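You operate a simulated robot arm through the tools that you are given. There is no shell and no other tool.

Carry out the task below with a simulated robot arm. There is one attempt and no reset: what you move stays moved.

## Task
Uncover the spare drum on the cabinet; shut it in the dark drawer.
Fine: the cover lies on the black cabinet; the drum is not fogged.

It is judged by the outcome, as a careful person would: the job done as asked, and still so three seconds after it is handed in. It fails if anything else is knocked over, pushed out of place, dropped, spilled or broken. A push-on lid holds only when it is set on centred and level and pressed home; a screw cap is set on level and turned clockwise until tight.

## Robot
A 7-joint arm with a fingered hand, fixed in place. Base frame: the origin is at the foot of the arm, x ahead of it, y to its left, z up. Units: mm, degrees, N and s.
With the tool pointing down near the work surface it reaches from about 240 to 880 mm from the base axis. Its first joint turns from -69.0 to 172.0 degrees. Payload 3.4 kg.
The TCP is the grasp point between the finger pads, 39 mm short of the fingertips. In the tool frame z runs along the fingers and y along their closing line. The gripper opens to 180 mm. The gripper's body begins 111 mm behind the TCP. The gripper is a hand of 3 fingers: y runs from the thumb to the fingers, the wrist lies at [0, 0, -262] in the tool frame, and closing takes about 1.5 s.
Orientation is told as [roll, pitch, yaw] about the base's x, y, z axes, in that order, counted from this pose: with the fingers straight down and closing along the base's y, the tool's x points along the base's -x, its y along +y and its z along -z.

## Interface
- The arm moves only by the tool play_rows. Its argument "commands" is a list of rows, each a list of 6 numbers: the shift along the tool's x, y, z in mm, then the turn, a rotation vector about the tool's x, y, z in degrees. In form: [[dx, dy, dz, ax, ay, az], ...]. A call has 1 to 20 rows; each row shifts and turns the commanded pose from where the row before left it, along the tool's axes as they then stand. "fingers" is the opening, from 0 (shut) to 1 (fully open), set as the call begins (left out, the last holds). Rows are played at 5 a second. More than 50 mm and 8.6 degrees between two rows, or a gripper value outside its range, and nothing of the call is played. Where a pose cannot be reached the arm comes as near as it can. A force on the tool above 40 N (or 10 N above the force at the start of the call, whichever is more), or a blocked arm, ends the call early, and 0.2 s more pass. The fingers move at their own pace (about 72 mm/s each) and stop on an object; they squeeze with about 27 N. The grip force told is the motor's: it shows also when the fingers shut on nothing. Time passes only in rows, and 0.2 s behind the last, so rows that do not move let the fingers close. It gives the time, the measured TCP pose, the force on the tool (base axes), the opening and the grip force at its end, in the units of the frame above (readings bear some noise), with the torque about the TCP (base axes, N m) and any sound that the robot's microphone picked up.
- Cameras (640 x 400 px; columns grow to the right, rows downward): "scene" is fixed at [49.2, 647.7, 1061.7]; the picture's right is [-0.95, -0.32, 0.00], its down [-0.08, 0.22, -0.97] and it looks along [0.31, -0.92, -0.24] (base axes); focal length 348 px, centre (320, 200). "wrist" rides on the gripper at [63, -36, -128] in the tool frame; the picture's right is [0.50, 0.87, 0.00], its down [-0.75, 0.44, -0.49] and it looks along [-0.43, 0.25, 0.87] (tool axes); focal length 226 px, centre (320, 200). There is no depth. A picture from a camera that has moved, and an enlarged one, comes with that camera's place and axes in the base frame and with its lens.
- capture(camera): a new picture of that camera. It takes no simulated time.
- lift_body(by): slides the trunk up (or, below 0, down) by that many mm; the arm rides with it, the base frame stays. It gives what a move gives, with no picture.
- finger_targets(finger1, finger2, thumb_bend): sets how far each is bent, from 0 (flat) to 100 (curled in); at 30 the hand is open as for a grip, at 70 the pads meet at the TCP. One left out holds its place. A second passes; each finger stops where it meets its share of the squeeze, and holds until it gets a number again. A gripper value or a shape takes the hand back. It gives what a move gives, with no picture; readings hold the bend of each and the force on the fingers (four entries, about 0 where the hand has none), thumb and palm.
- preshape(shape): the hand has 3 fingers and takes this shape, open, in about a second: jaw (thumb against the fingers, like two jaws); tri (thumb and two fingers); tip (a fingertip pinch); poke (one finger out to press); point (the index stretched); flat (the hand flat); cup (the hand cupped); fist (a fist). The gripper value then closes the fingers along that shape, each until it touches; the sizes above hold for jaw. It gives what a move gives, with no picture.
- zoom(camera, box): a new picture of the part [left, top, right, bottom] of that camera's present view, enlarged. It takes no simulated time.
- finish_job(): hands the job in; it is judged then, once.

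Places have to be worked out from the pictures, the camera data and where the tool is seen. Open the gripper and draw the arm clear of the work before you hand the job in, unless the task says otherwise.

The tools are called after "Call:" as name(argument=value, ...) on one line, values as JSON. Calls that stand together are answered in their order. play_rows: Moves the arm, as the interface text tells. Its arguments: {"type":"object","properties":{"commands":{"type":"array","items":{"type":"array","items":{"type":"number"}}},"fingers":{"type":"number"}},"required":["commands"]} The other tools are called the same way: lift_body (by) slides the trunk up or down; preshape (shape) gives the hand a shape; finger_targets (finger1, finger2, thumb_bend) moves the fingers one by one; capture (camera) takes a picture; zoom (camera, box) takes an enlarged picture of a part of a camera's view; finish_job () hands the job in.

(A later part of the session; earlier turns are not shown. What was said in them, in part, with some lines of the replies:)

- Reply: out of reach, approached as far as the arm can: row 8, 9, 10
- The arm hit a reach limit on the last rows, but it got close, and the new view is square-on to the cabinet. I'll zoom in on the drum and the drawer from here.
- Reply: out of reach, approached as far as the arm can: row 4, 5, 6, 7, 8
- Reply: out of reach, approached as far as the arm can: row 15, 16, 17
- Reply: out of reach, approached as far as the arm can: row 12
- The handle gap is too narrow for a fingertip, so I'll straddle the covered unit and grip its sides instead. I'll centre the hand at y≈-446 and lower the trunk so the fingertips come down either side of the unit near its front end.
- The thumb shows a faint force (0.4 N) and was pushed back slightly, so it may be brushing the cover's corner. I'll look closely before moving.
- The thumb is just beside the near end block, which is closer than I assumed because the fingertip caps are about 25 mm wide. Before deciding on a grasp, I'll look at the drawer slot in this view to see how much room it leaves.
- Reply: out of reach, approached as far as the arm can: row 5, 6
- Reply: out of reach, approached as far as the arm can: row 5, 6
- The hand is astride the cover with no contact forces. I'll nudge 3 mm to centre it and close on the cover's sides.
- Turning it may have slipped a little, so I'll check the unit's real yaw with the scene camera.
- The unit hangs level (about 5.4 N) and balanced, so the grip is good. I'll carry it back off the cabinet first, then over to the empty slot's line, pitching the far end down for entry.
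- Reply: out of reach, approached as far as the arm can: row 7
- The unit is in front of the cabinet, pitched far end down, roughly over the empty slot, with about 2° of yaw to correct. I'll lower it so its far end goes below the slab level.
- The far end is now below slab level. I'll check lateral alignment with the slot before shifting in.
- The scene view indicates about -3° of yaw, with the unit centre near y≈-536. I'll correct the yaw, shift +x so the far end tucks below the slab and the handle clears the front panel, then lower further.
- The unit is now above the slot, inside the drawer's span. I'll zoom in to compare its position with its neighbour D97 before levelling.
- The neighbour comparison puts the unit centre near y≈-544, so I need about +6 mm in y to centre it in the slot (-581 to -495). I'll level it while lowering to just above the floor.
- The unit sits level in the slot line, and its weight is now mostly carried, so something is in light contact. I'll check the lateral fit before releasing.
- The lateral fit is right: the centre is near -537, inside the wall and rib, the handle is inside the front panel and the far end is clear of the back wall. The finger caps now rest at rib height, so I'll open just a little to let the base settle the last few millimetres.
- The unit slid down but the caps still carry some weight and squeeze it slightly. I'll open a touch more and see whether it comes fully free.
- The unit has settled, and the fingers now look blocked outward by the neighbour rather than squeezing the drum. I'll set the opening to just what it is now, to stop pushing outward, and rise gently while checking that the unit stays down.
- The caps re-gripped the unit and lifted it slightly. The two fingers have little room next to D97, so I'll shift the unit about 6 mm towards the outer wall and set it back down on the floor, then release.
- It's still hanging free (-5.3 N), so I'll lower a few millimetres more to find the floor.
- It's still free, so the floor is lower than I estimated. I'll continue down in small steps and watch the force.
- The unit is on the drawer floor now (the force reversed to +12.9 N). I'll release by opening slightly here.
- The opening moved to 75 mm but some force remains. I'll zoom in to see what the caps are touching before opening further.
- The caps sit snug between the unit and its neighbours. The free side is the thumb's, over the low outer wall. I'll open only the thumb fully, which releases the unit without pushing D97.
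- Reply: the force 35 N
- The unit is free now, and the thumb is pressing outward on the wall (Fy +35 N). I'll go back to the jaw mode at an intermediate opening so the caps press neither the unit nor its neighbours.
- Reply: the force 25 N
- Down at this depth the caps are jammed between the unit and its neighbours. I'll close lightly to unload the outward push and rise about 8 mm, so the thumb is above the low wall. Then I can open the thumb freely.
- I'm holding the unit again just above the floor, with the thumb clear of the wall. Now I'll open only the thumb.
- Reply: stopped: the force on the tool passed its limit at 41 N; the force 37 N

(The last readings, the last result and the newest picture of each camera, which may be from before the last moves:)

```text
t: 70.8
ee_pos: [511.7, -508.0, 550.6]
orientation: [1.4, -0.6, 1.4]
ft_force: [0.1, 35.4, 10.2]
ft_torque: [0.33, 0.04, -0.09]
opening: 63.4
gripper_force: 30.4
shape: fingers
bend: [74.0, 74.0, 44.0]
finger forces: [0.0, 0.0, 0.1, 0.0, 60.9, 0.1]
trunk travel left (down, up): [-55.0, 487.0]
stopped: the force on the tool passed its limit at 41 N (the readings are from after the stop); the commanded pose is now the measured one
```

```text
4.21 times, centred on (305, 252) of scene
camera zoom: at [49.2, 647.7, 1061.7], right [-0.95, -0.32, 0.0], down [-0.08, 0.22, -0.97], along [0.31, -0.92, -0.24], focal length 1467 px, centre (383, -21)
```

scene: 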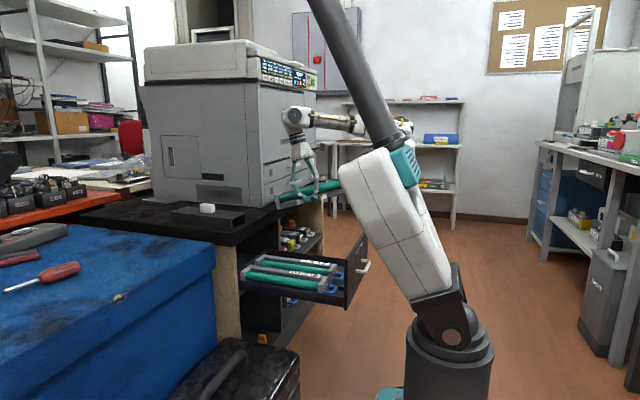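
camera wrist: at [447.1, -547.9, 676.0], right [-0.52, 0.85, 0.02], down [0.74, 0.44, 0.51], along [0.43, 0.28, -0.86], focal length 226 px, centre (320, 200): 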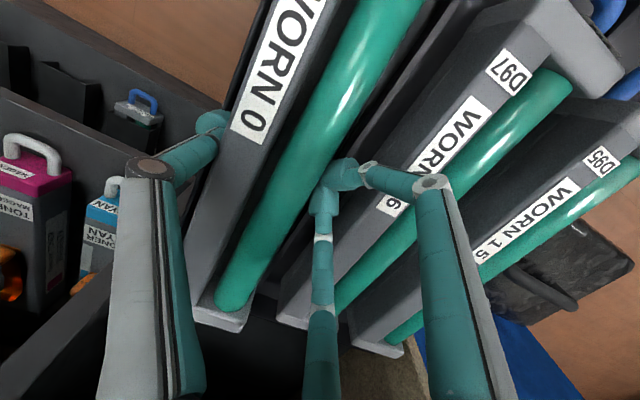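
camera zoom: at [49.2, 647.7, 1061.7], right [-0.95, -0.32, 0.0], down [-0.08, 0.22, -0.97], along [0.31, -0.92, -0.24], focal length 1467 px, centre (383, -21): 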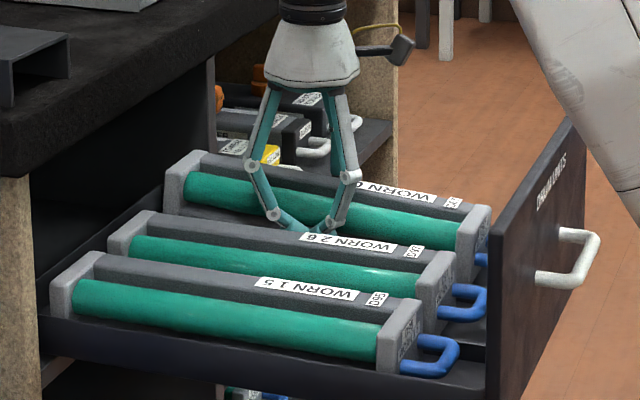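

Straightening the thumb makes it reach down onto the wall, but the fingers now show zero force. I'll bend the thumb part-way back (58), so it presses neither the wall nor the unit, and then rise.

Call:
finger_targets(thumb_bend=60)

Call:
capture(camera="wrist")

Call:
zoom(camera="scene", box=[240, 205, 370, 300])

```text
t: 71.8
ee_pos: [510.6, -514.2, 547.7]
orientation: [0.8, -0.2, 1.0]
ft_force: [-1.0, 9.9, 0.9]
ft_torque: [0.04, 0.03, -0.07]
opening: 61.9
gripper_force: 19.1
shape: fingers
bend: [74.0, 74.0, 49.0]
finger forces: [0.0, 0.0, 0.0, 0.0, 38.9, 0.0]
trunk travel left (down, up): [-55.0, 487.0]
```

```text
taken
camera wrist: at [447.0, -552.3, 675.0], right [-0.52, 0.86, 0.01], down [0.74, 0.44, 0.5], along [0.42, 0.27, -0.87], focal length 226 px, centre (320, 200)
```

wrist: 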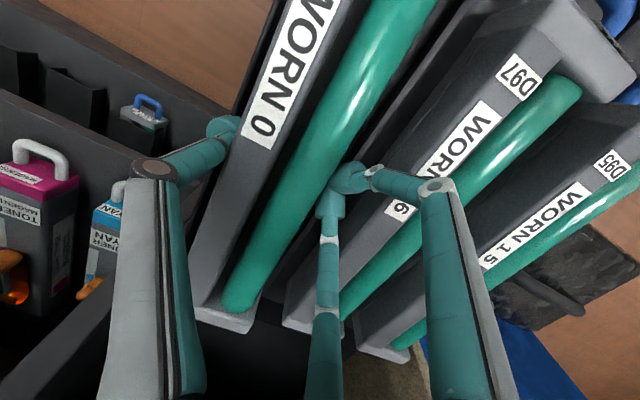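

```text
4.21 times, centred on (305, 252) of scene
camera zoom: at [49.2, 647.7, 1061.7], right [-0.95, -0.32, 0.0], down [-0.08, 0.22, -0.97], along [0.31, -0.92, -0.24], focal length 1467 px, centre (383, -21)
```

zoom: 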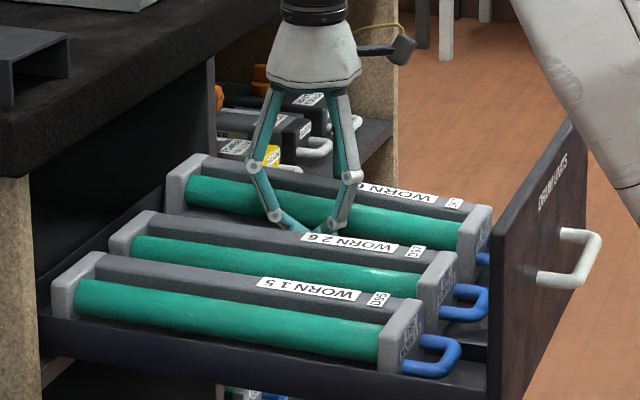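

With the thumb straightened, its tip sits in the narrow gap between the unit and the wall, and the fingers carry no force. I'll set the thumb mid-gap (47) so nothing presses, then lift straight out.

Call:
finger_targets(thumb_bend=47)

Call:
play_rows(commands=[[0, 0, -5, 0, 0, 0], [0, 0, -5, 0, 0, 0]])

Call:
capture(camera="wrist")

Call:
zoom(camera="scene", box=[240, 205, 370, 300])

```text
t: 72.8
ee_pos: [510.8, -512.9, 548.2]
orientation: [0.9, -0.4, 1.1]
ft_force: [-0.9, 20.5, 0.4]
ft_torque: [0.42, 0.05, -0.13]
opening: 62.7
gripper_force: 24.9
shape: fingers
bend: [74.0, 74.0, 45.0]
finger forces: [0.0, 0.0, 0.1, 0.0, 49.4, 0.0]
trunk travel left (down, up): [-55.0, 487.0]
```

```text
t: 73.4
ee_pos: [511.2, -514.4, 558.1]
orientation: [0.8, -0.3, 1.0]
ft_force: [-0.8, 14.5, -5.0]
ft_torque: [0.75, -0.02, -0.05]
opening: 62.7
gripper_force: 20.2
shape: fingers
bend: [74.0, 74.0, 44.0]
finger forces: [0.0, 0.0, 0.1, 0.0, 39.4, 0.0]
trunk travel left (down, up): [-55.0, 487.0]
```

```text
taken
camera wrist: at [447.3, -553.3, 685.6], right [-0.52, 0.86, 0.01], down [0.74, 0.44, 0.5], along [0.43, 0.27, -0.86], focal length 226 px, centre (320, 200)
```

wrist: 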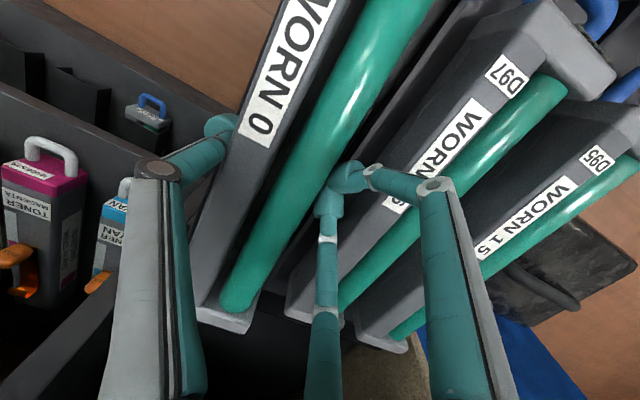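

```text
4.21 times, centred on (305, 252) of scene
camera zoom: at [49.2, 647.7, 1061.7], right [-0.95, -0.32, 0.0], down [-0.08, 0.22, -0.97], along [0.31, -0.92, -0.24], focal length 1467 px, centre (383, -21)
```

zoom: 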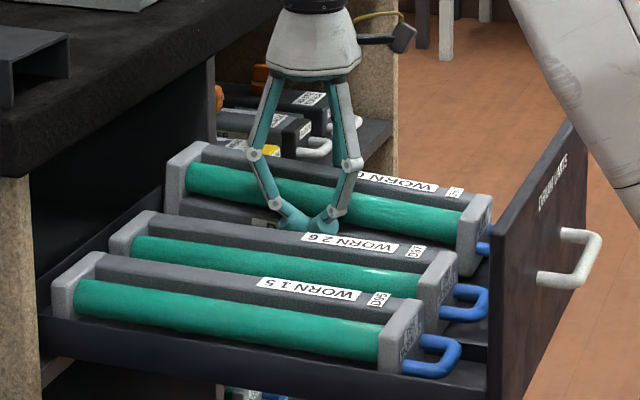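

The unit still comes up with the hand. I'll look closely at how the thumb and fingers touch it.

Call:
zoom(camera="wrist", box=[170, 80, 290, 170])

Call:
zoom(camera="wrist", box=[290, 130, 410, 240])

Call:
zoom(camera="scene", box=[280, 225, 340, 270])

```text
4.44 times, centred on (230, 125) of wrist
camera zoom: at [447.3, -553.3, 685.6], right [-0.52, 0.86, 0.01], down [0.74, 0.44, 0.5], along [0.43, 0.27, -0.86], focal length 1005 px, centre (720, 533)
```

zoom: 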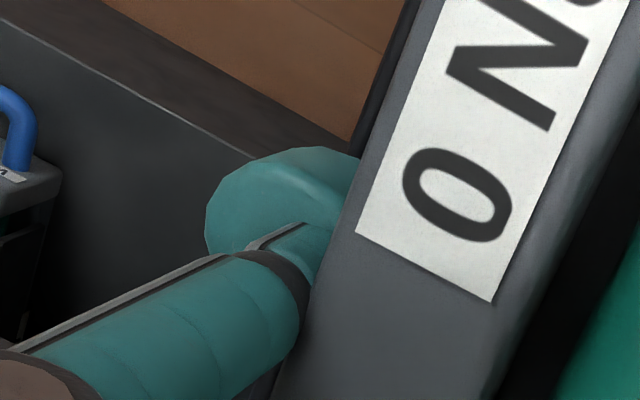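

```text
3.64 times, centred on (350, 185) of wrist
camera zoom: at [447.3, -553.3, 685.6], right [-0.52, 0.86, 0.01], down [0.74, 0.44, 0.5], along [0.43, 0.27, -0.86], focal length 822 px, centre (211, 254)
```

zoom: 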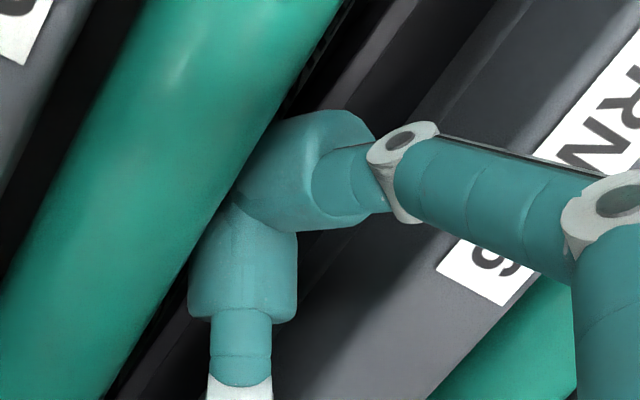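

```text
8.89 times, centred on (310, 248) of scene
camera zoom: at [49.2, 647.7, 1061.7], right [-0.95, -0.32, 0.0], down [-0.08, 0.22, -0.97], along [0.31, -0.92, -0.24], focal length 3097 px, centre (409, -222)
```

zoom: 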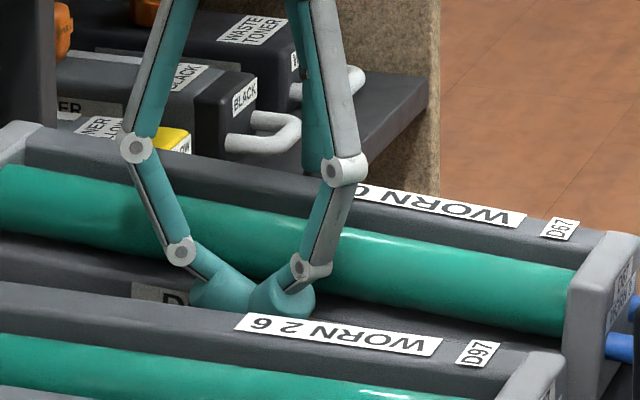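

Now I understand it. The thumb's middle link still pins the unit against the fingers, because only the fingertip joint straightened. I'll lower so the unit sits on the floor, then use a wider jaw opening (0.47) at this height, where the thumb can swing out over the wall.

Call:
play_rows(commands=[[0, 0, 5, 0, 0, 0], [0, 0, 5, 0, 0, 0]])

Call:
play_rows(commands=[[0, 0, 0, 0, 0, 0], [0, 0, 0, 0, 0, 0], [0, 0, 0, 0, 0, 0]], fingers=0.47)

Call:
capture(camera="wrist")

Call:
zoom(camera="scene", box=[240, 205, 370, 300])

```text
t: 74.0
ee_pos: [511.5, -511.1, 548.9]
orientation: [0.7, -0.4, 1.0]
ft_force: [1.3, 17.1, 6.8]
ft_torque: [-0.2, -0.04, 0.0]
opening: 62.8
gripper_force: 22.7
shape: fingers
bend: [74.0, 74.0, 45.0]
finger forces: [0.1, 0.1, 0.1, 0.0, 44.6, 0.1]
trunk travel left (down, up): [-55.0, 487.0]
```

```text
t: 74.8
ee_pos: [510.2, -513.4, 547.0]
orientation: [0.8, -0.2, 1.0]
ft_force: [-0.1, 12.0, -5.8]
ft_torque: [0.61, 0.05, -0.09]
opening: 63.0
gripper_force: 27.2
shape: jaw
bend: [68.0, 68.0, 61.0]
finger forces: [35.0, 34.6, 0.0, 0.0, 46.2, 0.0]
trunk travel left (down, up): [-55.0, 487.0]
```

```text
taken
camera wrist: at [446.8, -551.6, 674.2], right [-0.52, 0.86, 0.01], down [0.74, 0.44, 0.5], along [0.42, 0.27, -0.87], focal length 226 px, centre (320, 200)
```

wrist: 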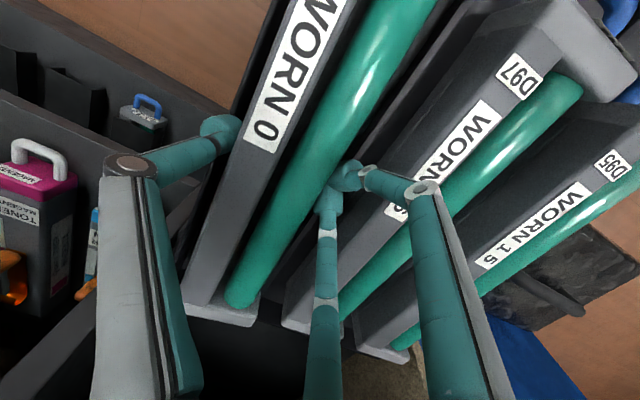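

```text
4.21 times, centred on (305, 252) of scene
camera zoom: at [49.2, 647.7, 1061.7], right [-0.95, -0.32, 0.0], down [-0.08, 0.22, -0.97], along [0.31, -0.92, -0.24], focal length 1467 px, centre (383, -21)
```

zoom: 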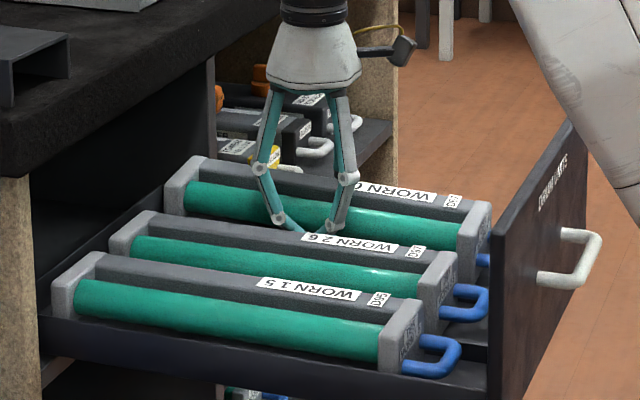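

The fingertips are trapped below the rib and wall tops, since they reach lower when nearly closed. I'll ease the opening force and rise about 8 mm so the tips clear the rib and wall.

Call:
play_rows(commands=[[0, 0, 0, 0, 0, 0], [0, 0, -4, 0, 0, 0], [0, 0, -5, 0, 0, 0]], fingers=0.43)

Call:
capture(camera="wrist")

Call:
zoom(camera="scene", box=[240, 205, 370, 300])

```text
t: 75.6
ee_pos: [509.3, -513.0, 557.0]
orientation: [0.7, -0.3, 1.0]
ft_force: [-0.6, -1.2, -5.2]
ft_torque: [0.08, 0.0, -0.04]
opening: 68.2
gripper_force: 27.4
shape: jaw
bend: [74.0, 74.0, 69.0]
finger forces: [16.4, 16.0, 0.0, 0.0, 33.1, 0.0]
trunk travel left (down, up): [-55.0, 487.0]
```

```text
taken
camera wrist: at [446.5, -551.9, 685.1], right [-0.52, 0.86, 0.01], down [0.74, 0.44, 0.5], along [0.43, 0.27, -0.86], focal length 226 px, centre (320, 200)
```

wrist: 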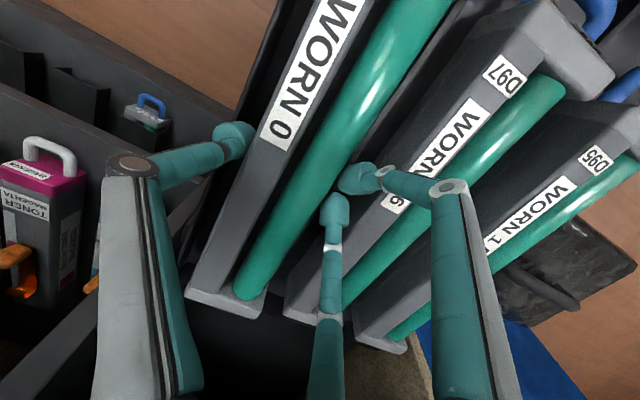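

```text
4.21 times, centred on (305, 252) of scene
camera zoom: at [49.2, 647.7, 1061.7], right [-0.95, -0.32, 0.0], down [-0.08, 0.22, -0.97], along [0.31, -0.92, -0.24], focal length 1467 px, centre (383, -21)
```

zoom: 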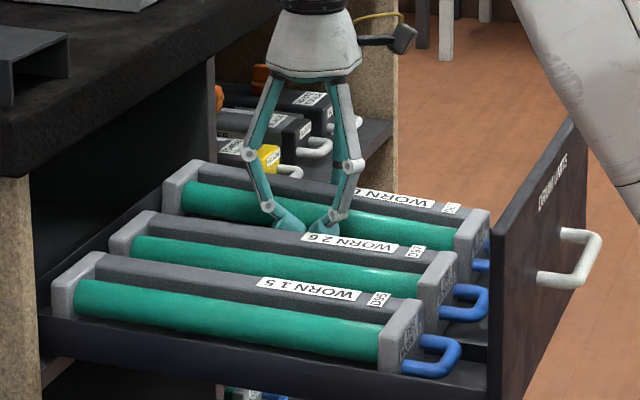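

I see the cause now. The hand centre is offset about 20 mm from the unit, so at these openings the thumb still closes on it while the fingers are backed by D97. The fix is to lower the unit to the floor and shift the hand about 20 mm in -y at this opening, so both sides come clear.

Call:
play_rows(commands=[[0, 0, 4, 0, 0, 0], [0, 0, 3.5, 0, 0, 0], [0, -5, 0, 0, 0, 0], [0, -5, 0, 0, 0, 0], [0, -5, 0, 0, 0, 0], [0, -5, 0, 0, 0, 0]], fingers=0.42)

Call:
capture(camera="wrist")

Call:
zoom(camera="scene", box=[240, 205, 370, 300])

```text
t: 77.0
ee_pos: [511.8, -529.6, 550.9]
orientation: [1.0, -0.3, 1.2]
ft_force: [0.9, 19.8, -0.7]
ft_torque: [0.55, 0.0, 0.02]
opening: 61.0
gripper_force: 27.0
shape: jaw
bend: [73.0, 73.0, 72.0]
finger forces: [23.7, 23.7, 0.1, 0.0, 64.6, 0.0]
trunk travel left (down, up): [-55.0, 487.0]
```

```text
taken
camera wrist: at [448.5, -569.2, 678.4], right [-0.52, 0.86, 0.01], down [0.74, 0.44, 0.5], along [0.43, 0.27, -0.86], focal length 226 px, centre (320, 200)
```

wrist: 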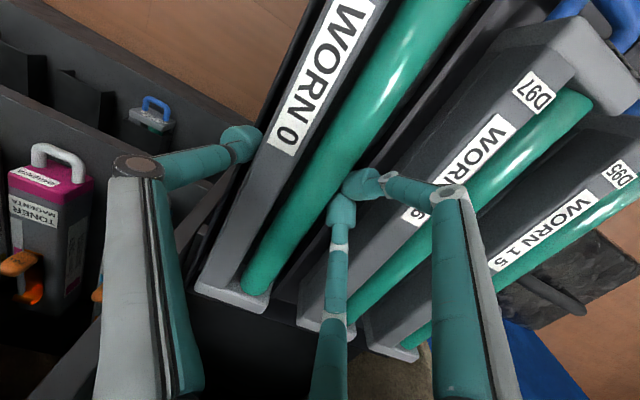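

```text
4.21 times, centred on (305, 252) of scene
camera zoom: at [49.2, 647.7, 1061.7], right [-0.95, -0.32, 0.0], down [-0.08, 0.22, -0.97], along [0.31, -0.92, -0.24], focal length 1467 px, centre (383, -21)
```

zoom: 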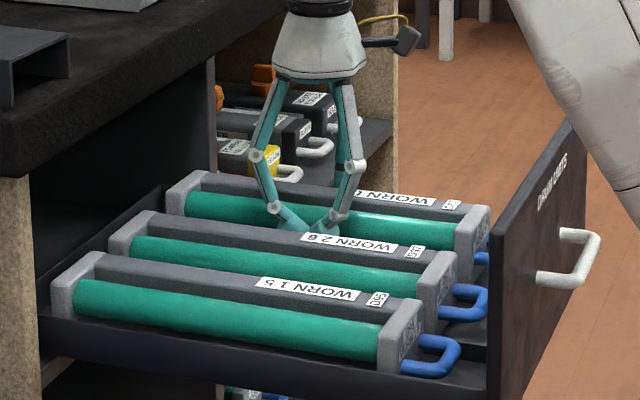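

The thumb is being stopped by the outer wall as I move -y (Fy +20 N, thumb 65 N). I'll look closely at the thumb-and-wall area and the finger side.

Call:
zoom(camera="wrist", box=[180, 80, 320, 200])

Call:
zoom(camera="wrist", box=[300, 130, 440, 250])

Call:
zoom(camera="scene", box=[285, 205, 365, 270])

```text
3.33 times, centred on (250, 140) of wrist
camera zoom: at [448.5, -569.2, 678.4], right [-0.52, 0.86, 0.01], down [0.74, 0.44, 0.5], along [0.43, 0.27, -0.86], focal length 754 px, centre (553, 400)
```

zoom: 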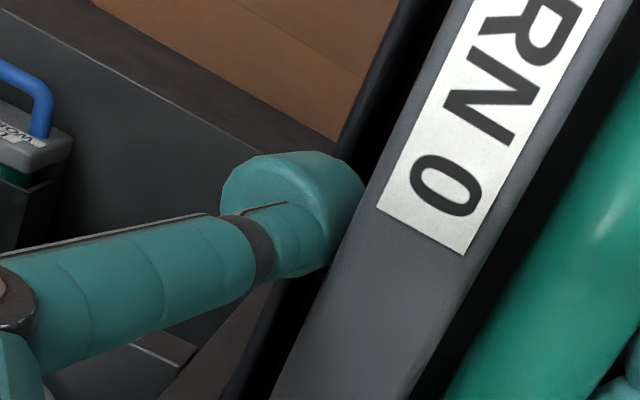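

```text
3.33 times, centred on (370, 190) of wrist
camera zoom: at [448.5, -569.2, 678.4], right [-0.52, 0.86, 0.01], down [0.74, 0.44, 0.5], along [0.43, 0.27, -0.86], focal length 754 px, centre (153, 233)
```

zoom: 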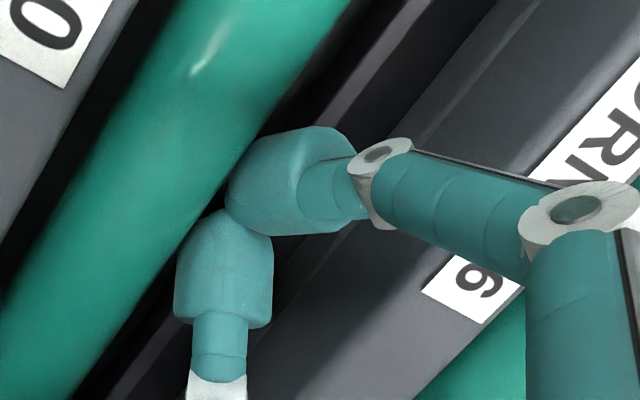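

```text
6.15 times, centred on (325, 238) of scene
camera zoom: at [49.2, 647.7, 1061.7], right [-0.95, -0.32, 0.0], down [-0.08, 0.22, -0.97], along [0.31, -0.92, -0.24], focal length 2144 px, centre (289, -31)
```

zoom: 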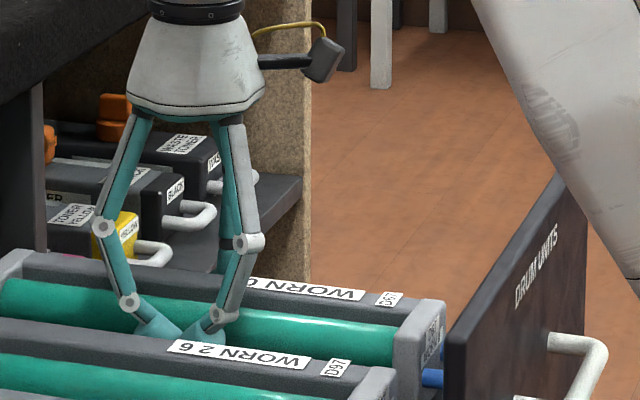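

The key fact is that in free air the fingertip gap is about 26 mm smaller than the reported opening. So 0.41–0.47 was still squeezing the 67 mm base, and I need about 0.55–0.58 to free it. I'll ease the hand back a bit in +y and open to 0.56.

Call:
play_rows(commands=[[0, 2, 0, 0, 0, 0], [0, 0, 0, 0, 0, 0], [0, 0, 0, 0, 0, 0]], fingers=0.56)

Call:
capture(camera="wrist")

Call:
zoom(camera="scene", box=[240, 205, 370, 300])

```text
t: 77.8
ee_pos: [512.3, -533.0, 551.3]
orientation: [0.7, -0.3, 1.1]
ft_force: [1.1, 6.1, 2.8]
ft_torque: [0.06, -0.02, -0.02]
opening: 93.0
gripper_force: 0.1
shape: jaw
bend: [70.0, 70.0, 73.0]
finger forces: [1.0, 0.9, 0.0, 0.0, 12.5, 0.0]
trunk travel left (down, up): [-55.0, 487.0]
```

```text
taken
camera wrist: at [448.0, -570.7, 678.2], right [-0.52, 0.86, 0.01], down [0.74, 0.44, 0.5], along [0.43, 0.27, -0.86], focal length 226 px, centre (320, 200)
```

wrist: 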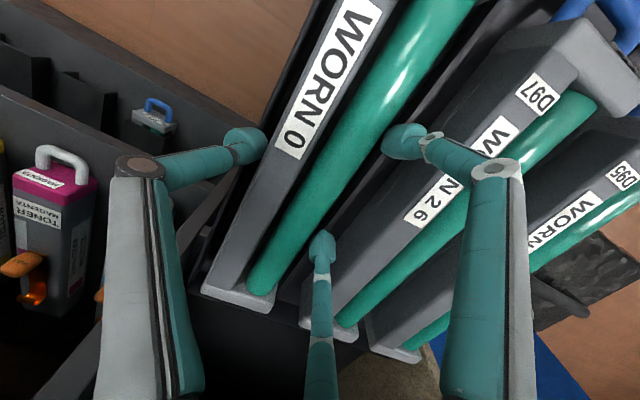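

```text
4.21 times, centred on (305, 252) of scene
camera zoom: at [49.2, 647.7, 1061.7], right [-0.95, -0.32, 0.0], down [-0.08, 0.22, -0.97], along [0.31, -0.92, -0.24], focal length 1467 px, centre (383, -21)
```

zoom: 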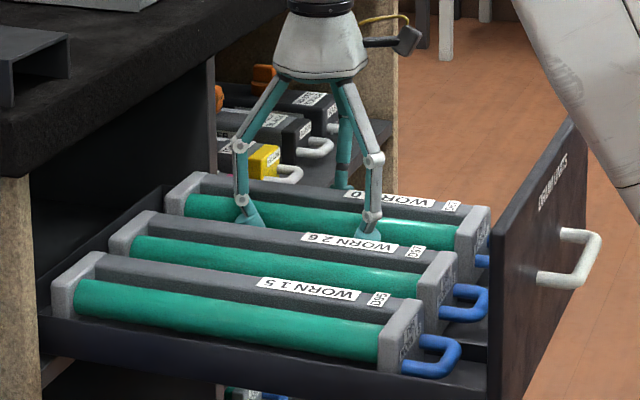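

The unit is free at last. Finger forces are about 1 N and it's sitting on the floor. I'll rise straight up and check that it stays.

Call:
play_rows(commands=[[0, 0, -10, 0, 0, 0], [0, 0, -15, 0, 0, 0], [0, 0, -25, 0, 0, 0]])

Call:
capture(camera="wrist")

Call:
zoom(camera="scene", box=[240, 185, 400, 300])

```text
t: 78.6
ee_pos: [511.3, -531.8, 600.7]
orientation: [0.9, -0.2, 1.0]
ft_force: [0.0, 0.1, -0.8]
ft_torque: [-0.04, -0.03, 0.0]
opening: 100.9
gripper_force: 0.1
shape: jaw
bend: [70.0, 70.0, 70.0]
finger forces: [0.0, 0.0, 0.0, 0.0, 0.0, 0.0]
trunk travel left (down, up): [-55.0, 487.0]
```

```text
taken
camera wrist: at [447.2, -570.2, 727.4], right [-0.52, 0.86, 0.01], down [0.74, 0.44, 0.5], along [0.43, 0.27, -0.86], focal length 226 px, centre (320, 200)
```

wrist: 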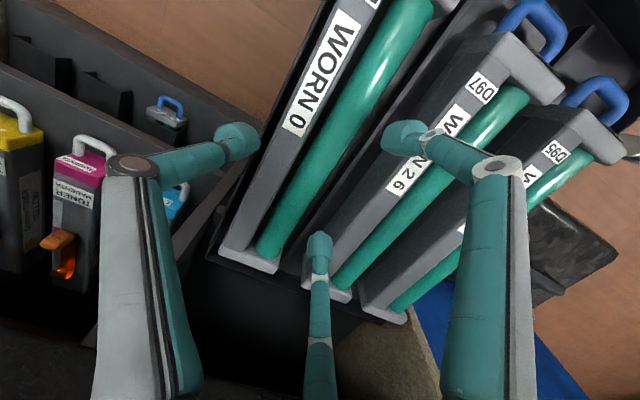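

```text
3.48 times, centred on (320, 242) of scene
camera zoom: at [49.2, 647.7, 1061.7], right [-0.95, -0.32, 0.0], down [-0.08, 0.22, -0.97], along [0.31, -0.92, -0.24], focal length 1212 px, centre (320, 52)
```

zoom: 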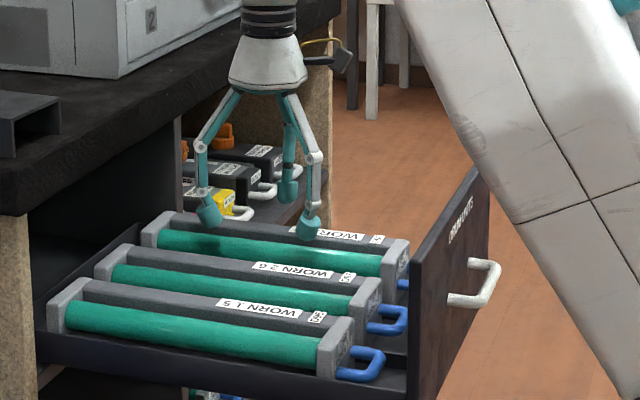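

The drum unit stays put in its slot and the hand is clear. Now I'll shut the drawer quickly: rise, close the fingers, travel over the front panel while tilting the hand back, and come down in front of the drawer handle.

Call:
play_rows(commands=[[15, 0, -45, 0, 0, 0], [15, 0, -45, 0, -7, 0], [9.4, 5, -46.5, 0, -7, 0], [45.6, 14, -11.4, 0, -7, 0], [43.9, 14, -16.8, 0, -7, 0], [41.5, 14, -22, 0, -7, 0], [38.5, 14, -27, 0, 0, 0]], fingers=0)

Call:
capture(camera="scene")

Call:
capture(camera="wrist")

```text
t: 80.2
ee_pos: [350.6, -551.1, 720.7]
orientation: [1.4, -35.0, 0.4]
ft_force: [-0.5, -0.5, -0.1]
ft_torque: [-0.01, -0.01, 0.0]
opening: 0.0
gripper_force: 27.4
shape: jaw
bend: [66.0, 66.0, 66.0]
finger forces: [0.0, 0.0, 0.0, 0.0, 0.0, 0.0]
out of reach, approached as far as the arm can: row 5, 6, 7
trunk travel left (down, up): [-55.0, 487.0]
```

```text
taken
```

scene: 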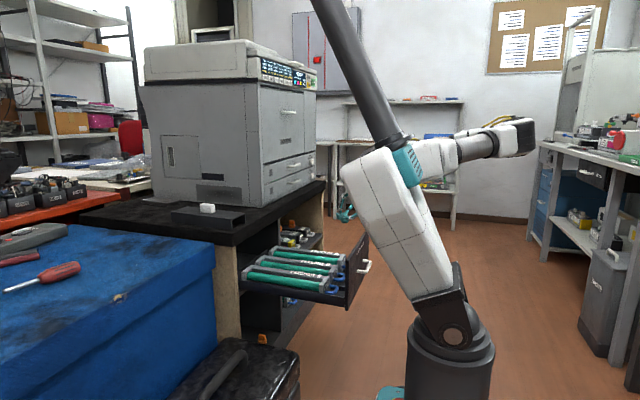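

```text
taken
camera wrist: at [225.7, -591.5, 788.9], right [-0.43, 0.86, -0.27], down [0.33, 0.43, 0.84], along [0.84, 0.27, -0.46], focal length 226 px, centre (320, 200)
```

wrist: 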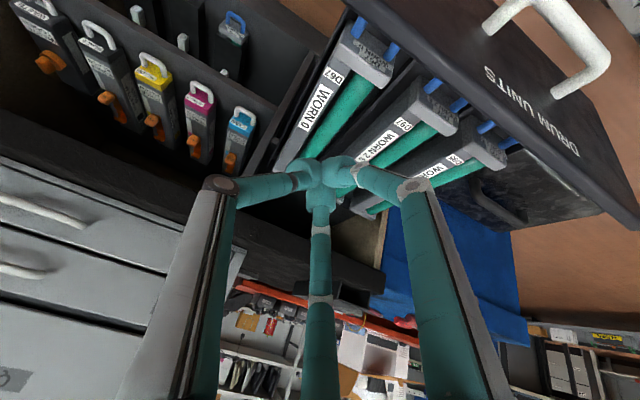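

The hand is tilted back 35° and above the drawer. I'll continue over the front panel to the robot side and start descending in front of the handle.

Call:
play_rows(commands=[[24.7, 20, -34.4, 0, 0, 0], [36, 22, -25.3, 0, 0, 0], [36, 22, -25.3, 0, 0, 0], [36, 22, -25.3, 0, 0, 0], [31.6, 22, 20.6, 0, 0, 0]])

Call:
capture(camera="scene")

Call:
capture(camera="wrist")

```text
t: 81.4
ee_pos: [352.7, -546.3, 716.8]
orientation: [1.2, -35.3, 0.6]
ft_force: [0.0, -0.8, -0.1]
ft_torque: [0.0, -0.01, 0.01]
opening: 0.0
gripper_force: 26.9
shape: jaw
bend: [66.0, 66.0, 66.0]
finger forces: [0.0, 0.1, 0.0, 0.1, 0.1, 0.1]
out of reach, approached as far as the arm can: row 1, 2, 3, 4, 5
trunk travel left (down, up): [-55.0, 487.0]
```

```text
taken
```

scene: 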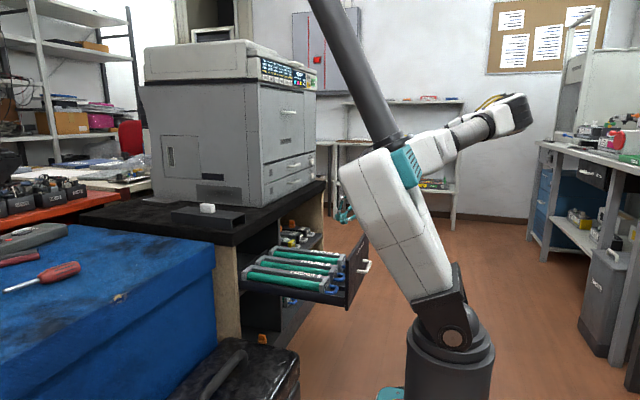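

```text
taken
camera wrist: at [227.2, -585.8, 784.4], right [-0.43, 0.86, -0.27], down [0.32, 0.43, 0.84], along [0.84, 0.27, -0.46], focal length 226 px, centre (320, 200)
```

wrist: 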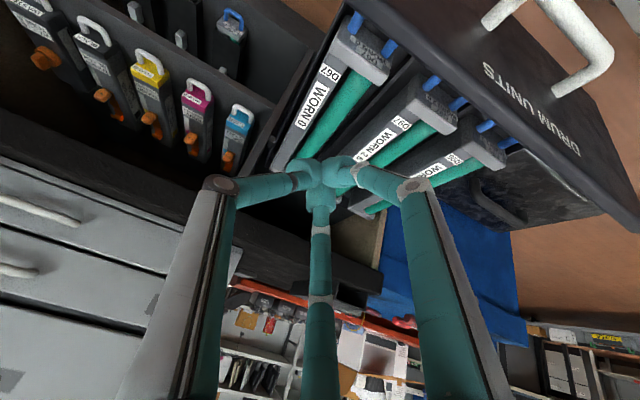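

That tilted pose is against a joint limit near the base. I'll go back to a vertical tool, which is well reachable there, then move over to the front of the panel.

Call:
play_rows(commands=[[0, 0, -15, 0, 7, 0], [0, 0, -15, 0, 7, 0], [0, 10, 0, 0, 7, 0], [0, 15, 0, 0, 7, 0], [0, 20, 0, 0, 0, 0], [35, 25, 0, 0, 0, 0], [35, 25, 0, 0, 0, 0]])

Call:
capture(camera="scene")

```text
t: 83.0
ee_pos: [295.5, -529.6, 743.7]
orientation: [1.2, -7.3, 1.0]
ft_force: [-0.8, 0.2, 0.1]
ft_torque: [0.02, 0.01, -0.02]
opening: 0.0
gripper_force: 27.0
shape: jaw
bend: [66.0, 66.0, 66.0]
finger forces: [0.0, 0.1, 0.0, 0.0, 0.1, 0.0]
out of reach, approached as far as the arm can: row 5, 6, 7
trunk travel left (down, up): [-55.0, 487.0]
```

```text
taken
```

scene: 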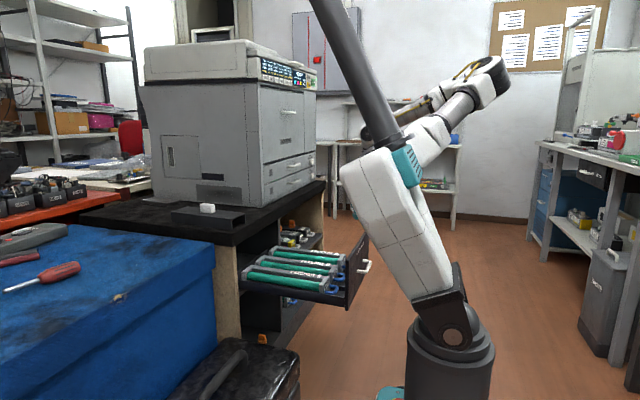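

Near the base the arm can't fold that far, but the panel's -y end at about (245, -585) is reachable with the tool down. I'll go there, come down just in front of the panel and push it in from that side.

Call:
play_rows(commands=[[10, -35, 0, 0, 0, 0], [40, -23, 5, 0, 7, 0], [0, 0, 30, 0, 0, 0], [0, 0, 30, 0, 0, 0], [0, 0, 25, 0, 0, 0]])

Call:
capture(camera="scene")

Call:
capture(camera="wrist")

```text
t: 84.2
ee_pos: [247.1, -584.5, 648.3]
orientation: [0.9, -0.3, 1.1]
ft_force: [0.1, 0.7, 0.3]
ft_torque: [-0.01, 0.03, 0.02]
opening: 0.1
gripper_force: 27.3
shape: jaw
bend: [66.0, 67.0, 66.0]
finger forces: [0.1, 0.1, 0.1, 0.0, 0.1, 0.0]
trunk travel left (down, up): [-55.0, 487.0]
```

```text
taken
```

scene: 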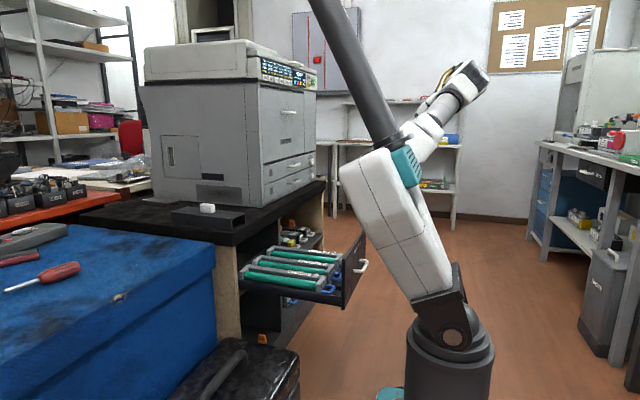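

```text
taken
camera wrist: at [184.0, -622.9, 775.6], right [-0.52, 0.86, 0.01], down [0.74, 0.44, 0.5], along [0.43, 0.27, -0.86], focal length 226 px, centre (320, 200)
```

wrist: 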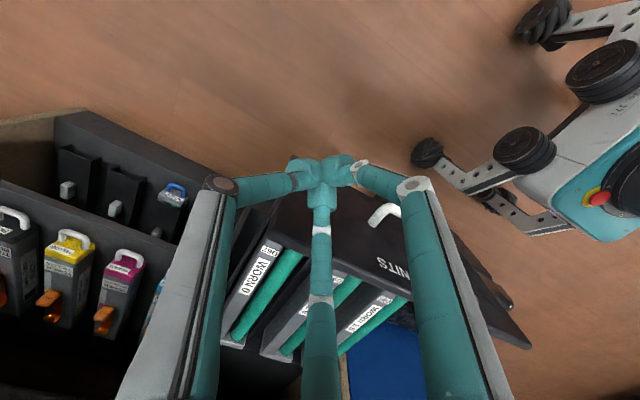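

The closed hand is just in front of the panel near its -y end. Now I'll push the drawer in along +x, accelerating smoothly.

Call:
play_rows(commands=[[-6, 8, 0, 0, 0, 0], [-12, 0, 0, 0, 0, 0], [-20, 0, 0, 0, 0, 0], [-28, 0, 0, 0, 0, 0], [-34, 0, 0, 0, 0, 0], [-36, 0, 0, 0, 0, 0], [-36, 0, 0, 0, 0, 0], [-36, 0, 0, 0, 0, 0], [-36, 0, 0, 0, 0, 0], [-30, 0, 0, 0, 0, 0], [-18, 0, 0, 0, 0, 0]])

Call:
capture(camera="scene")

Call:
capture(camera="wrist")

```text
t: 86.6
ee_pos: [541.6, -572.5, 652.9]
orientation: [0.9, -0.2, 1.0]
ft_force: [0.1, -0.2, 0.6]
ft_torque: [-0.01, 0.01, -0.02]
opening: 0.0
gripper_force: 26.8
shape: jaw
bend: [66.0, 67.0, 66.0]
finger forces: [0.0, 0.0, 0.0, 0.0, 0.1, 0.0]
trunk travel left (down, up): [-55.0, 487.0]
```

```text
taken
```

scene: 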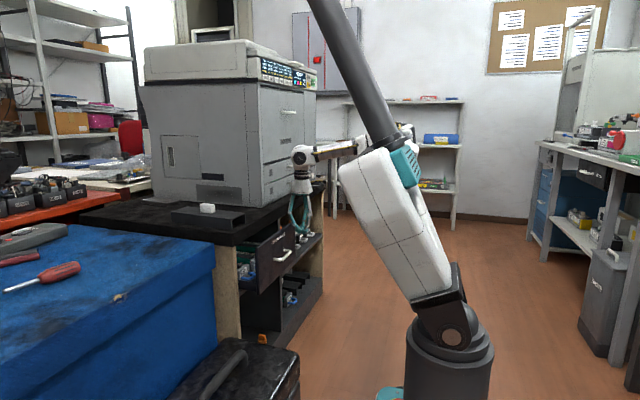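

```text
taken
camera wrist: at [476.9, -611.3, 779.7], right [-0.51, 0.86, 0.01], down [0.74, 0.44, 0.5], along [0.43, 0.27, -0.86], focal length 226 px, centre (320, 200)
```

wrist: 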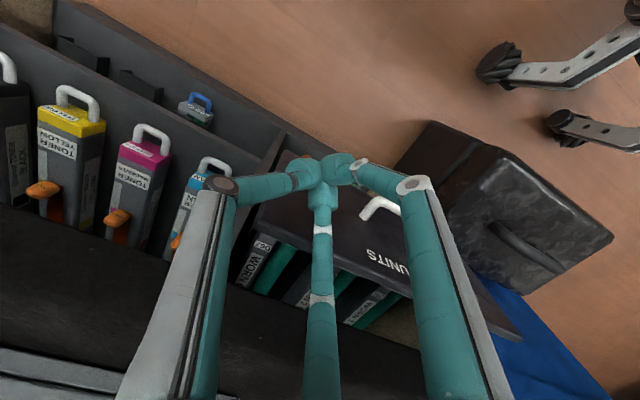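

The drawer is mostly in, with about 95 mm left. For the last part, under the overhang, I'll back off slightly, lower and tilt the hand so the fingertips lead.

Call:
play_rows(commands=[[20, 6, 15, 0, -7, 0], [8.1, 6, 16.7, 0, -7, 0], [10.1, 6, 15.6, 0, -7, 0], [11.9, 6, 14.3, 0, -7, 0], [13.6, 6, 12.7, 0, -7, 0]])

Call:
capture(camera="wrist")

Call:
zoom(camera="scene", box=[220, 190, 350, 300])

```text
t: 87.8
ee_pos: [495.5, -541.5, 569.9]
orientation: [1.2, -35.4, 0.4]
ft_force: [-0.5, -0.1, -0.1]
ft_torque: [0.0, -0.05, 0.0]
opening: 0.0
gripper_force: 27.0
shape: jaw
bend: [66.0, 67.0, 66.0]
finger forces: [0.0, 0.1, 0.0, 0.0, 0.1, 0.1]
trunk travel left (down, up): [-55.0, 487.0]
```

```text
taken
camera wrist: at [369.7, -580.3, 636.7], right [-0.42, 0.86, -0.28], down [0.32, 0.43, 0.85], along [0.85, 0.27, -0.46], focal length 226 px, centre (320, 200)
```

wrist: 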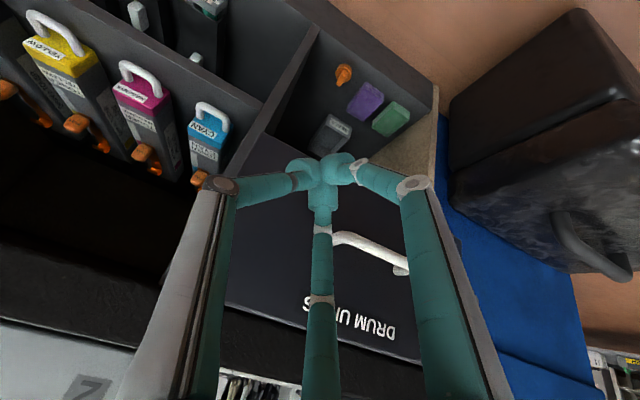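

```text
3.64 times, centred on (285, 245) of scene
camera zoom: at [49.2, 647.7, 1061.7], right [-0.95, -0.32, 0.0], down [-0.08, 0.22, -0.97], along [0.31, -0.92, -0.24], focal length 1267 px, centre (447, 36)
```

zoom: 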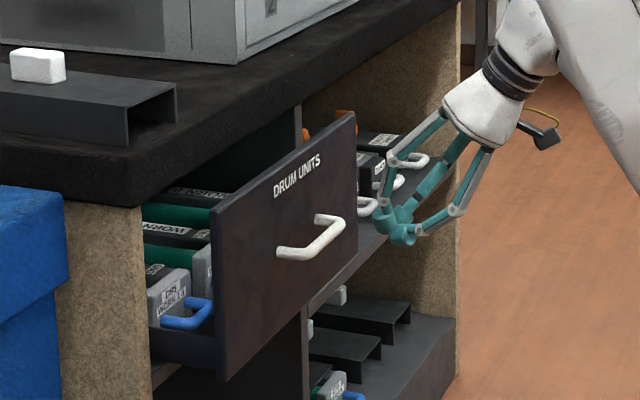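

The hand is tilted with its fingertips in front of the panel. I'll push the rest of the way in, slowing near the end.

Call:
play_rows(commands=[[-16.4, 0, 11.5, 0, 0, 0], [-18, 0, 12.6, 0, 0, 0], [-20.5, 0, 14.4, 0, 0, 0], [-18, 0, 12.6, 0, 0, 0], [-11.5, 0, 8, 0, 0, 0], [-8.2, 0, 5.7, 0, 0, 0]])

Call:
capture(camera="wrist")

Call:
zoom(camera="scene", box=[220, 190, 350, 300])

```text
t: 89.2
ee_pos: [609.2, -538.6, 569.1]
orientation: [1.0, -35.3, 0.4]
ft_force: [0.0, 0.2, -0.4]
ft_torque: [0.0, 0.0, -0.01]
opening: 0.0
gripper_force: 26.9
shape: jaw
bend: [73.0, 74.0, 75.0]
finger forces: [0.0, 0.1, 0.0, 0.0, 0.0, 0.1]
trunk travel left (down, up): [-55.0, 487.0]
```

```text
taken
camera wrist: at [484.1, -576.5, 636.5], right [-0.42, 0.86, -0.28], down [0.32, 0.43, 0.84], along [0.85, 0.27, -0.46], focal length 226 px, centre (320, 200)
```

wrist: 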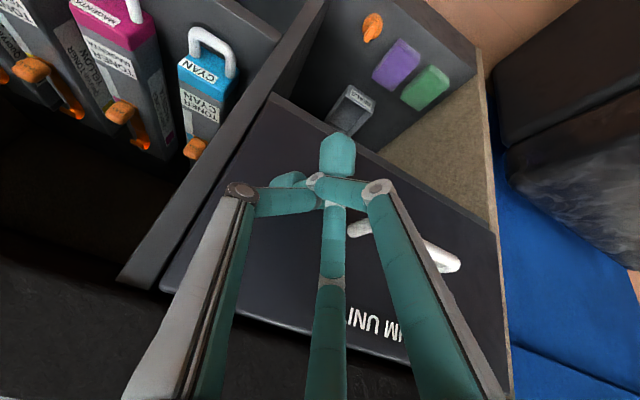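

```text
3.64 times, centred on (285, 245) of scene
camera zoom: at [49.2, 647.7, 1061.7], right [-0.95, -0.32, 0.0], down [-0.08, 0.22, -0.97], along [0.31, -0.92, -0.24], focal length 1267 px, centre (447, 36)
```

zoom: 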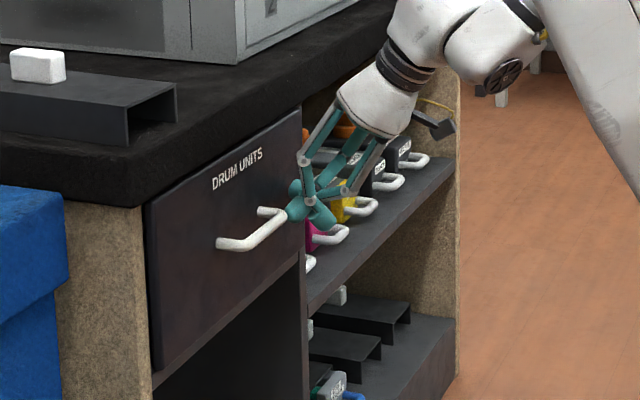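

The drawer is nearly shut, about 8–10 mm out compared with the first view. I'll push gently further until it stops.

Call:
play_rows(commands=[[-4.1, 0, 2.9, 0, 0, 0], [-4.1, 0, 2.9, 0, 0, 0], [-4.1, 0, 2.9, 0, 0, 0]])

Call:
zoom(camera="scene", box=[220, 210, 300, 290])

Call:
capture(camera="wrist")

```text
t: 90.0
ee_pos: [621.8, -537.0, 568.3]
orientation: [1.0, -35.2, 0.4]
ft_force: [-11.7, 1.8, 1.2]
ft_torque: [-0.02, 0.0, -0.17]
opening: 0.0
gripper_force: 27.0
shape: jaw
bend: [74.0, 74.0, 75.0]
finger forces: [21.7, 0.0, 0.1, 0.0, 0.1, 0.0]
trunk travel left (down, up): [-55.0, 487.0]
```

```text
5.00 times, centred on (260, 250) of scene
camera zoom: at [49.2, 647.7, 1061.7], right [-0.95, -0.32, 0.0], down [-0.08, 0.22, -0.97], along [0.31, -0.92, -0.24], focal length 1742 px, centre (620, -50)
```

zoom: 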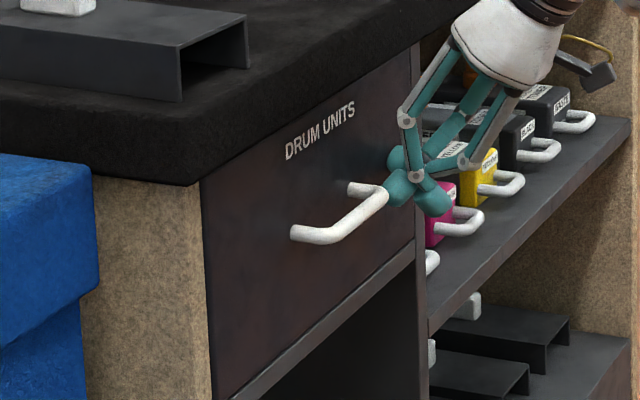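

```text
taken
camera wrist: at [497.4, -575.3, 635.9], right [-0.42, 0.86, -0.28], down [0.33, 0.43, 0.84], along [0.85, 0.27, -0.46], focal length 226 px, centre (320, 200)
```

wrist: 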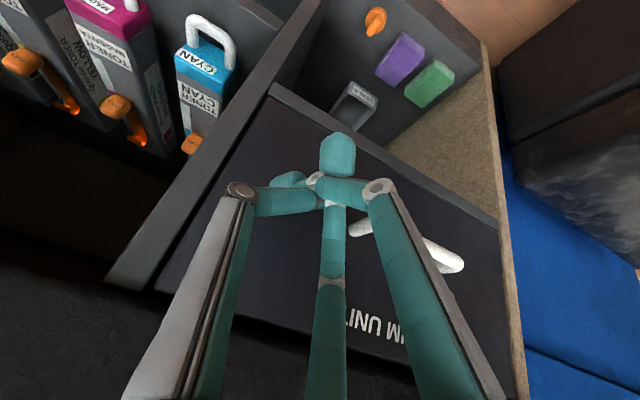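

The view now matches the original closed drawer exactly, and the push shows about 12 N at the stop, so the drawer is shut. I'll back straight off without touching the handle.

Call:
play_rows(commands=[[8.2, -2, -5.7, 0, 0, 0], [24.6, -4, -17.2, 0, 0, 0], [24.6, 0, -17.2, 0, 0, 0], [24.6, 0, -17.2, 0, 0, 0]])

Call:
zoom(camera="scene", box=[220, 210, 300, 290])

Call:
capture(camera="scene")

```text
t: 91.0
ee_pos: [523.8, -544.4, 566.9]
orientation: [1.1, -35.3, 0.4]
ft_force: [0.6, -0.5, -0.9]
ft_torque: [-0.03, -0.06, -0.02]
opening: 0.0
gripper_force: 27.1
shape: jaw
bend: [73.0, 74.0, 75.0]
finger forces: [0.0, 0.0, 0.1, 0.0, 0.0, 0.1]
trunk travel left (down, up): [-55.0, 487.0]
```

```text
5.00 times, centred on (260, 250) of scene
camera zoom: at [49.2, 647.7, 1061.7], right [-0.95, -0.32, 0.0], down [-0.08, 0.22, -0.97], along [0.31, -0.92, -0.24], focal length 1742 px, centre (620, -50)
```

zoom: 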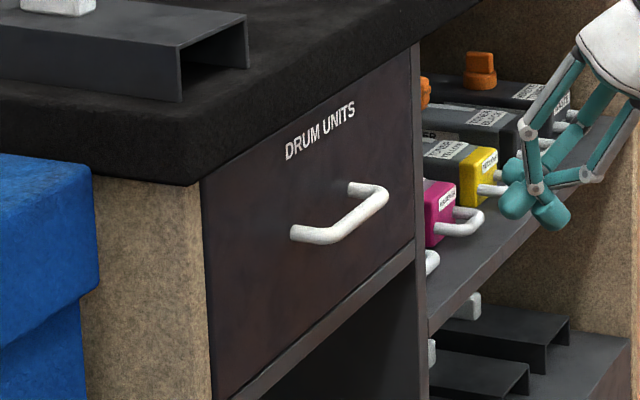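

```text
taken
```

scene: 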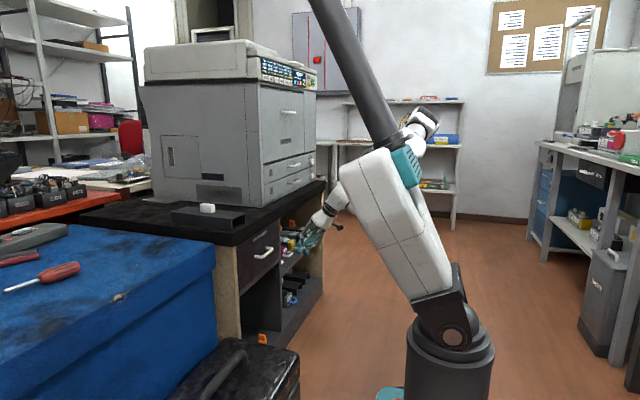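

The drawer stays shut and the cover lies on the cabinet top. I'll draw the arm back clear of the cabinet and open the hand.

Call:
play_rows(commands=[[24.6, 0, -17.2, 0, 0, 0], [24.6, 0, -17.2, 0, 0, 0], [24.6, 0, -17.2, 0, 0, 0]])

Call:
play_rows(commands=[[0, 0, 0, 0, 0, 0], [-15, 0, -22, 0, 7, 0], [-15, 0, -25, 0, 7, 0], [-10, 0, -28, 0, 7, 0], [0, 0, -30, 0, 7, 0], [0, 0, -30, 0, 7, 0]], fingers=0.6)

Call:
capture(camera="scene")

Call:
capture(camera="wrist")

```text
t: 91.8
ee_pos: [429.5, -544.3, 566.5]
orientation: [1.0, -35.3, 0.6]
ft_force: [0.2, -0.2, 0.3]
ft_torque: [0.0, -0.02, -0.01]
opening: 0.0
gripper_force: 26.9
shape: jaw
bend: [73.0, 74.0, 75.0]
finger forces: [0.0, 0.0, 0.1, 0.0, 0.0, 0.1]
trunk travel left (down, up): [-55.0, 487.0]
```

```text
t: 93.2
ee_pos: [419.6, -549.6, 709.3]
orientation: [0.7, -0.1, 1.1]
ft_force: [0.6, 1.0, 0.3]
ft_torque: [0.02, -0.01, -0.01]
opening: 107.3
gripper_force: 0.0
shape: jaw
bend: [69.0, 69.0, 69.0]
finger forces: [0.0, 0.0, 0.0, 0.1, 0.0, 0.0]
trunk travel left (down, up): [-55.0, 487.0]
```

```text
taken
```

scene: 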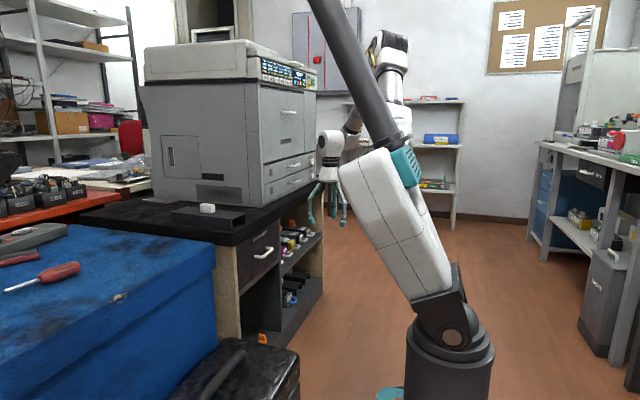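

```text
taken
camera wrist: at [356.7, -588.8, 836.3], right [-0.52, 0.86, 0.01], down [0.74, 0.44, 0.5], along [0.42, 0.27, -0.87], focal length 226 px, centre (320, 200)
```

wrist: 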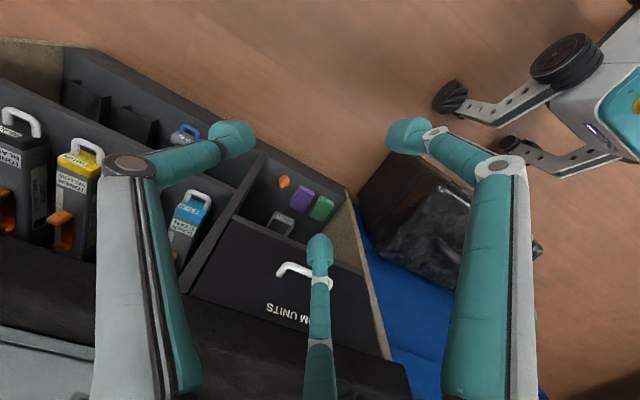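

The hand is open and clear of the work. One last look at the drawer and the cover before handing in.

Call:
zoom(camera="scene", box=[160, 180, 320, 290])

Call:
zoom(camera="scene", box=[220, 210, 300, 290])

```text
3.64 times, centred on (240, 235) of scene
camera zoom: at [49.2, 647.7, 1061.7], right [-0.95, -0.32, 0.0], down [-0.08, 0.22, -0.97], along [0.31, -0.92, -0.24], focal length 1267 px, centre (611, 73)
```

zoom: 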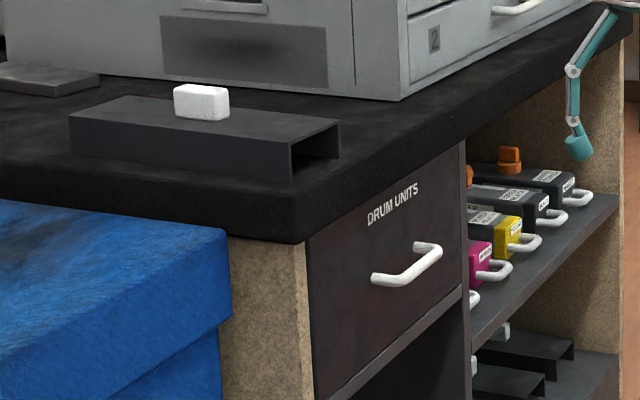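

```text
5.00 times, centred on (260, 250) of scene
camera zoom: at [49.2, 647.7, 1061.7], right [-0.95, -0.32, 0.0], down [-0.08, 0.22, -0.97], along [0.31, -0.92, -0.24], focal length 1742 px, centre (620, -50)
```

zoom: 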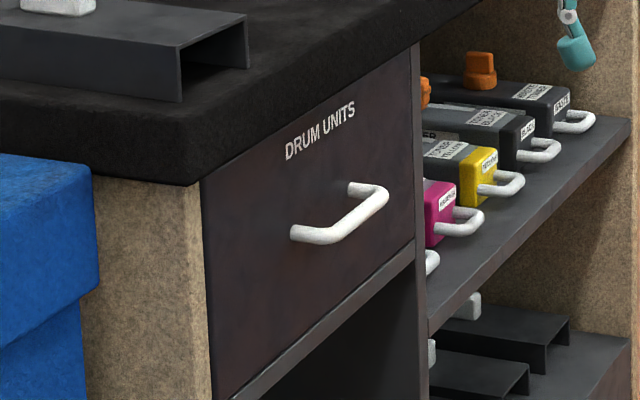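

The drawer is fully shut with the drum inside, the cover lies flat on the black cabinet, and the arm is open and clear. I'm handing the job in.

Call:
finish_job()

```text
The job is handed in.
```

I took the cover off the spare drum, put the drum in the empty slot of the dark drawer and shut the drawer. The cover lies flat on the black cabinet, and the arm is open and clear. I have no verdict on the job yet.

- **Light exposure:** the drum was uncovered for about 37 seconds, roughly 10 of them because the hand jammed while letting go of it. I don't know the fogging limit, so I can't be sure the drum is not fogged.
- **Other drums:** the two drums already in the drawer were in the light for over a minute while it was open.
- **Neighbouring drum:** my fingers pressed against drum D97 while I was freeing the hand, and it seemed to shift about 3–4 mm. It stayed in its slot.
- **Lowering into the slot:** the drum slipped about 8 mm in the grip while I lowered it, and I lifted and set it down a few times before it came free. It sat level with the other two before I shut the drawer.
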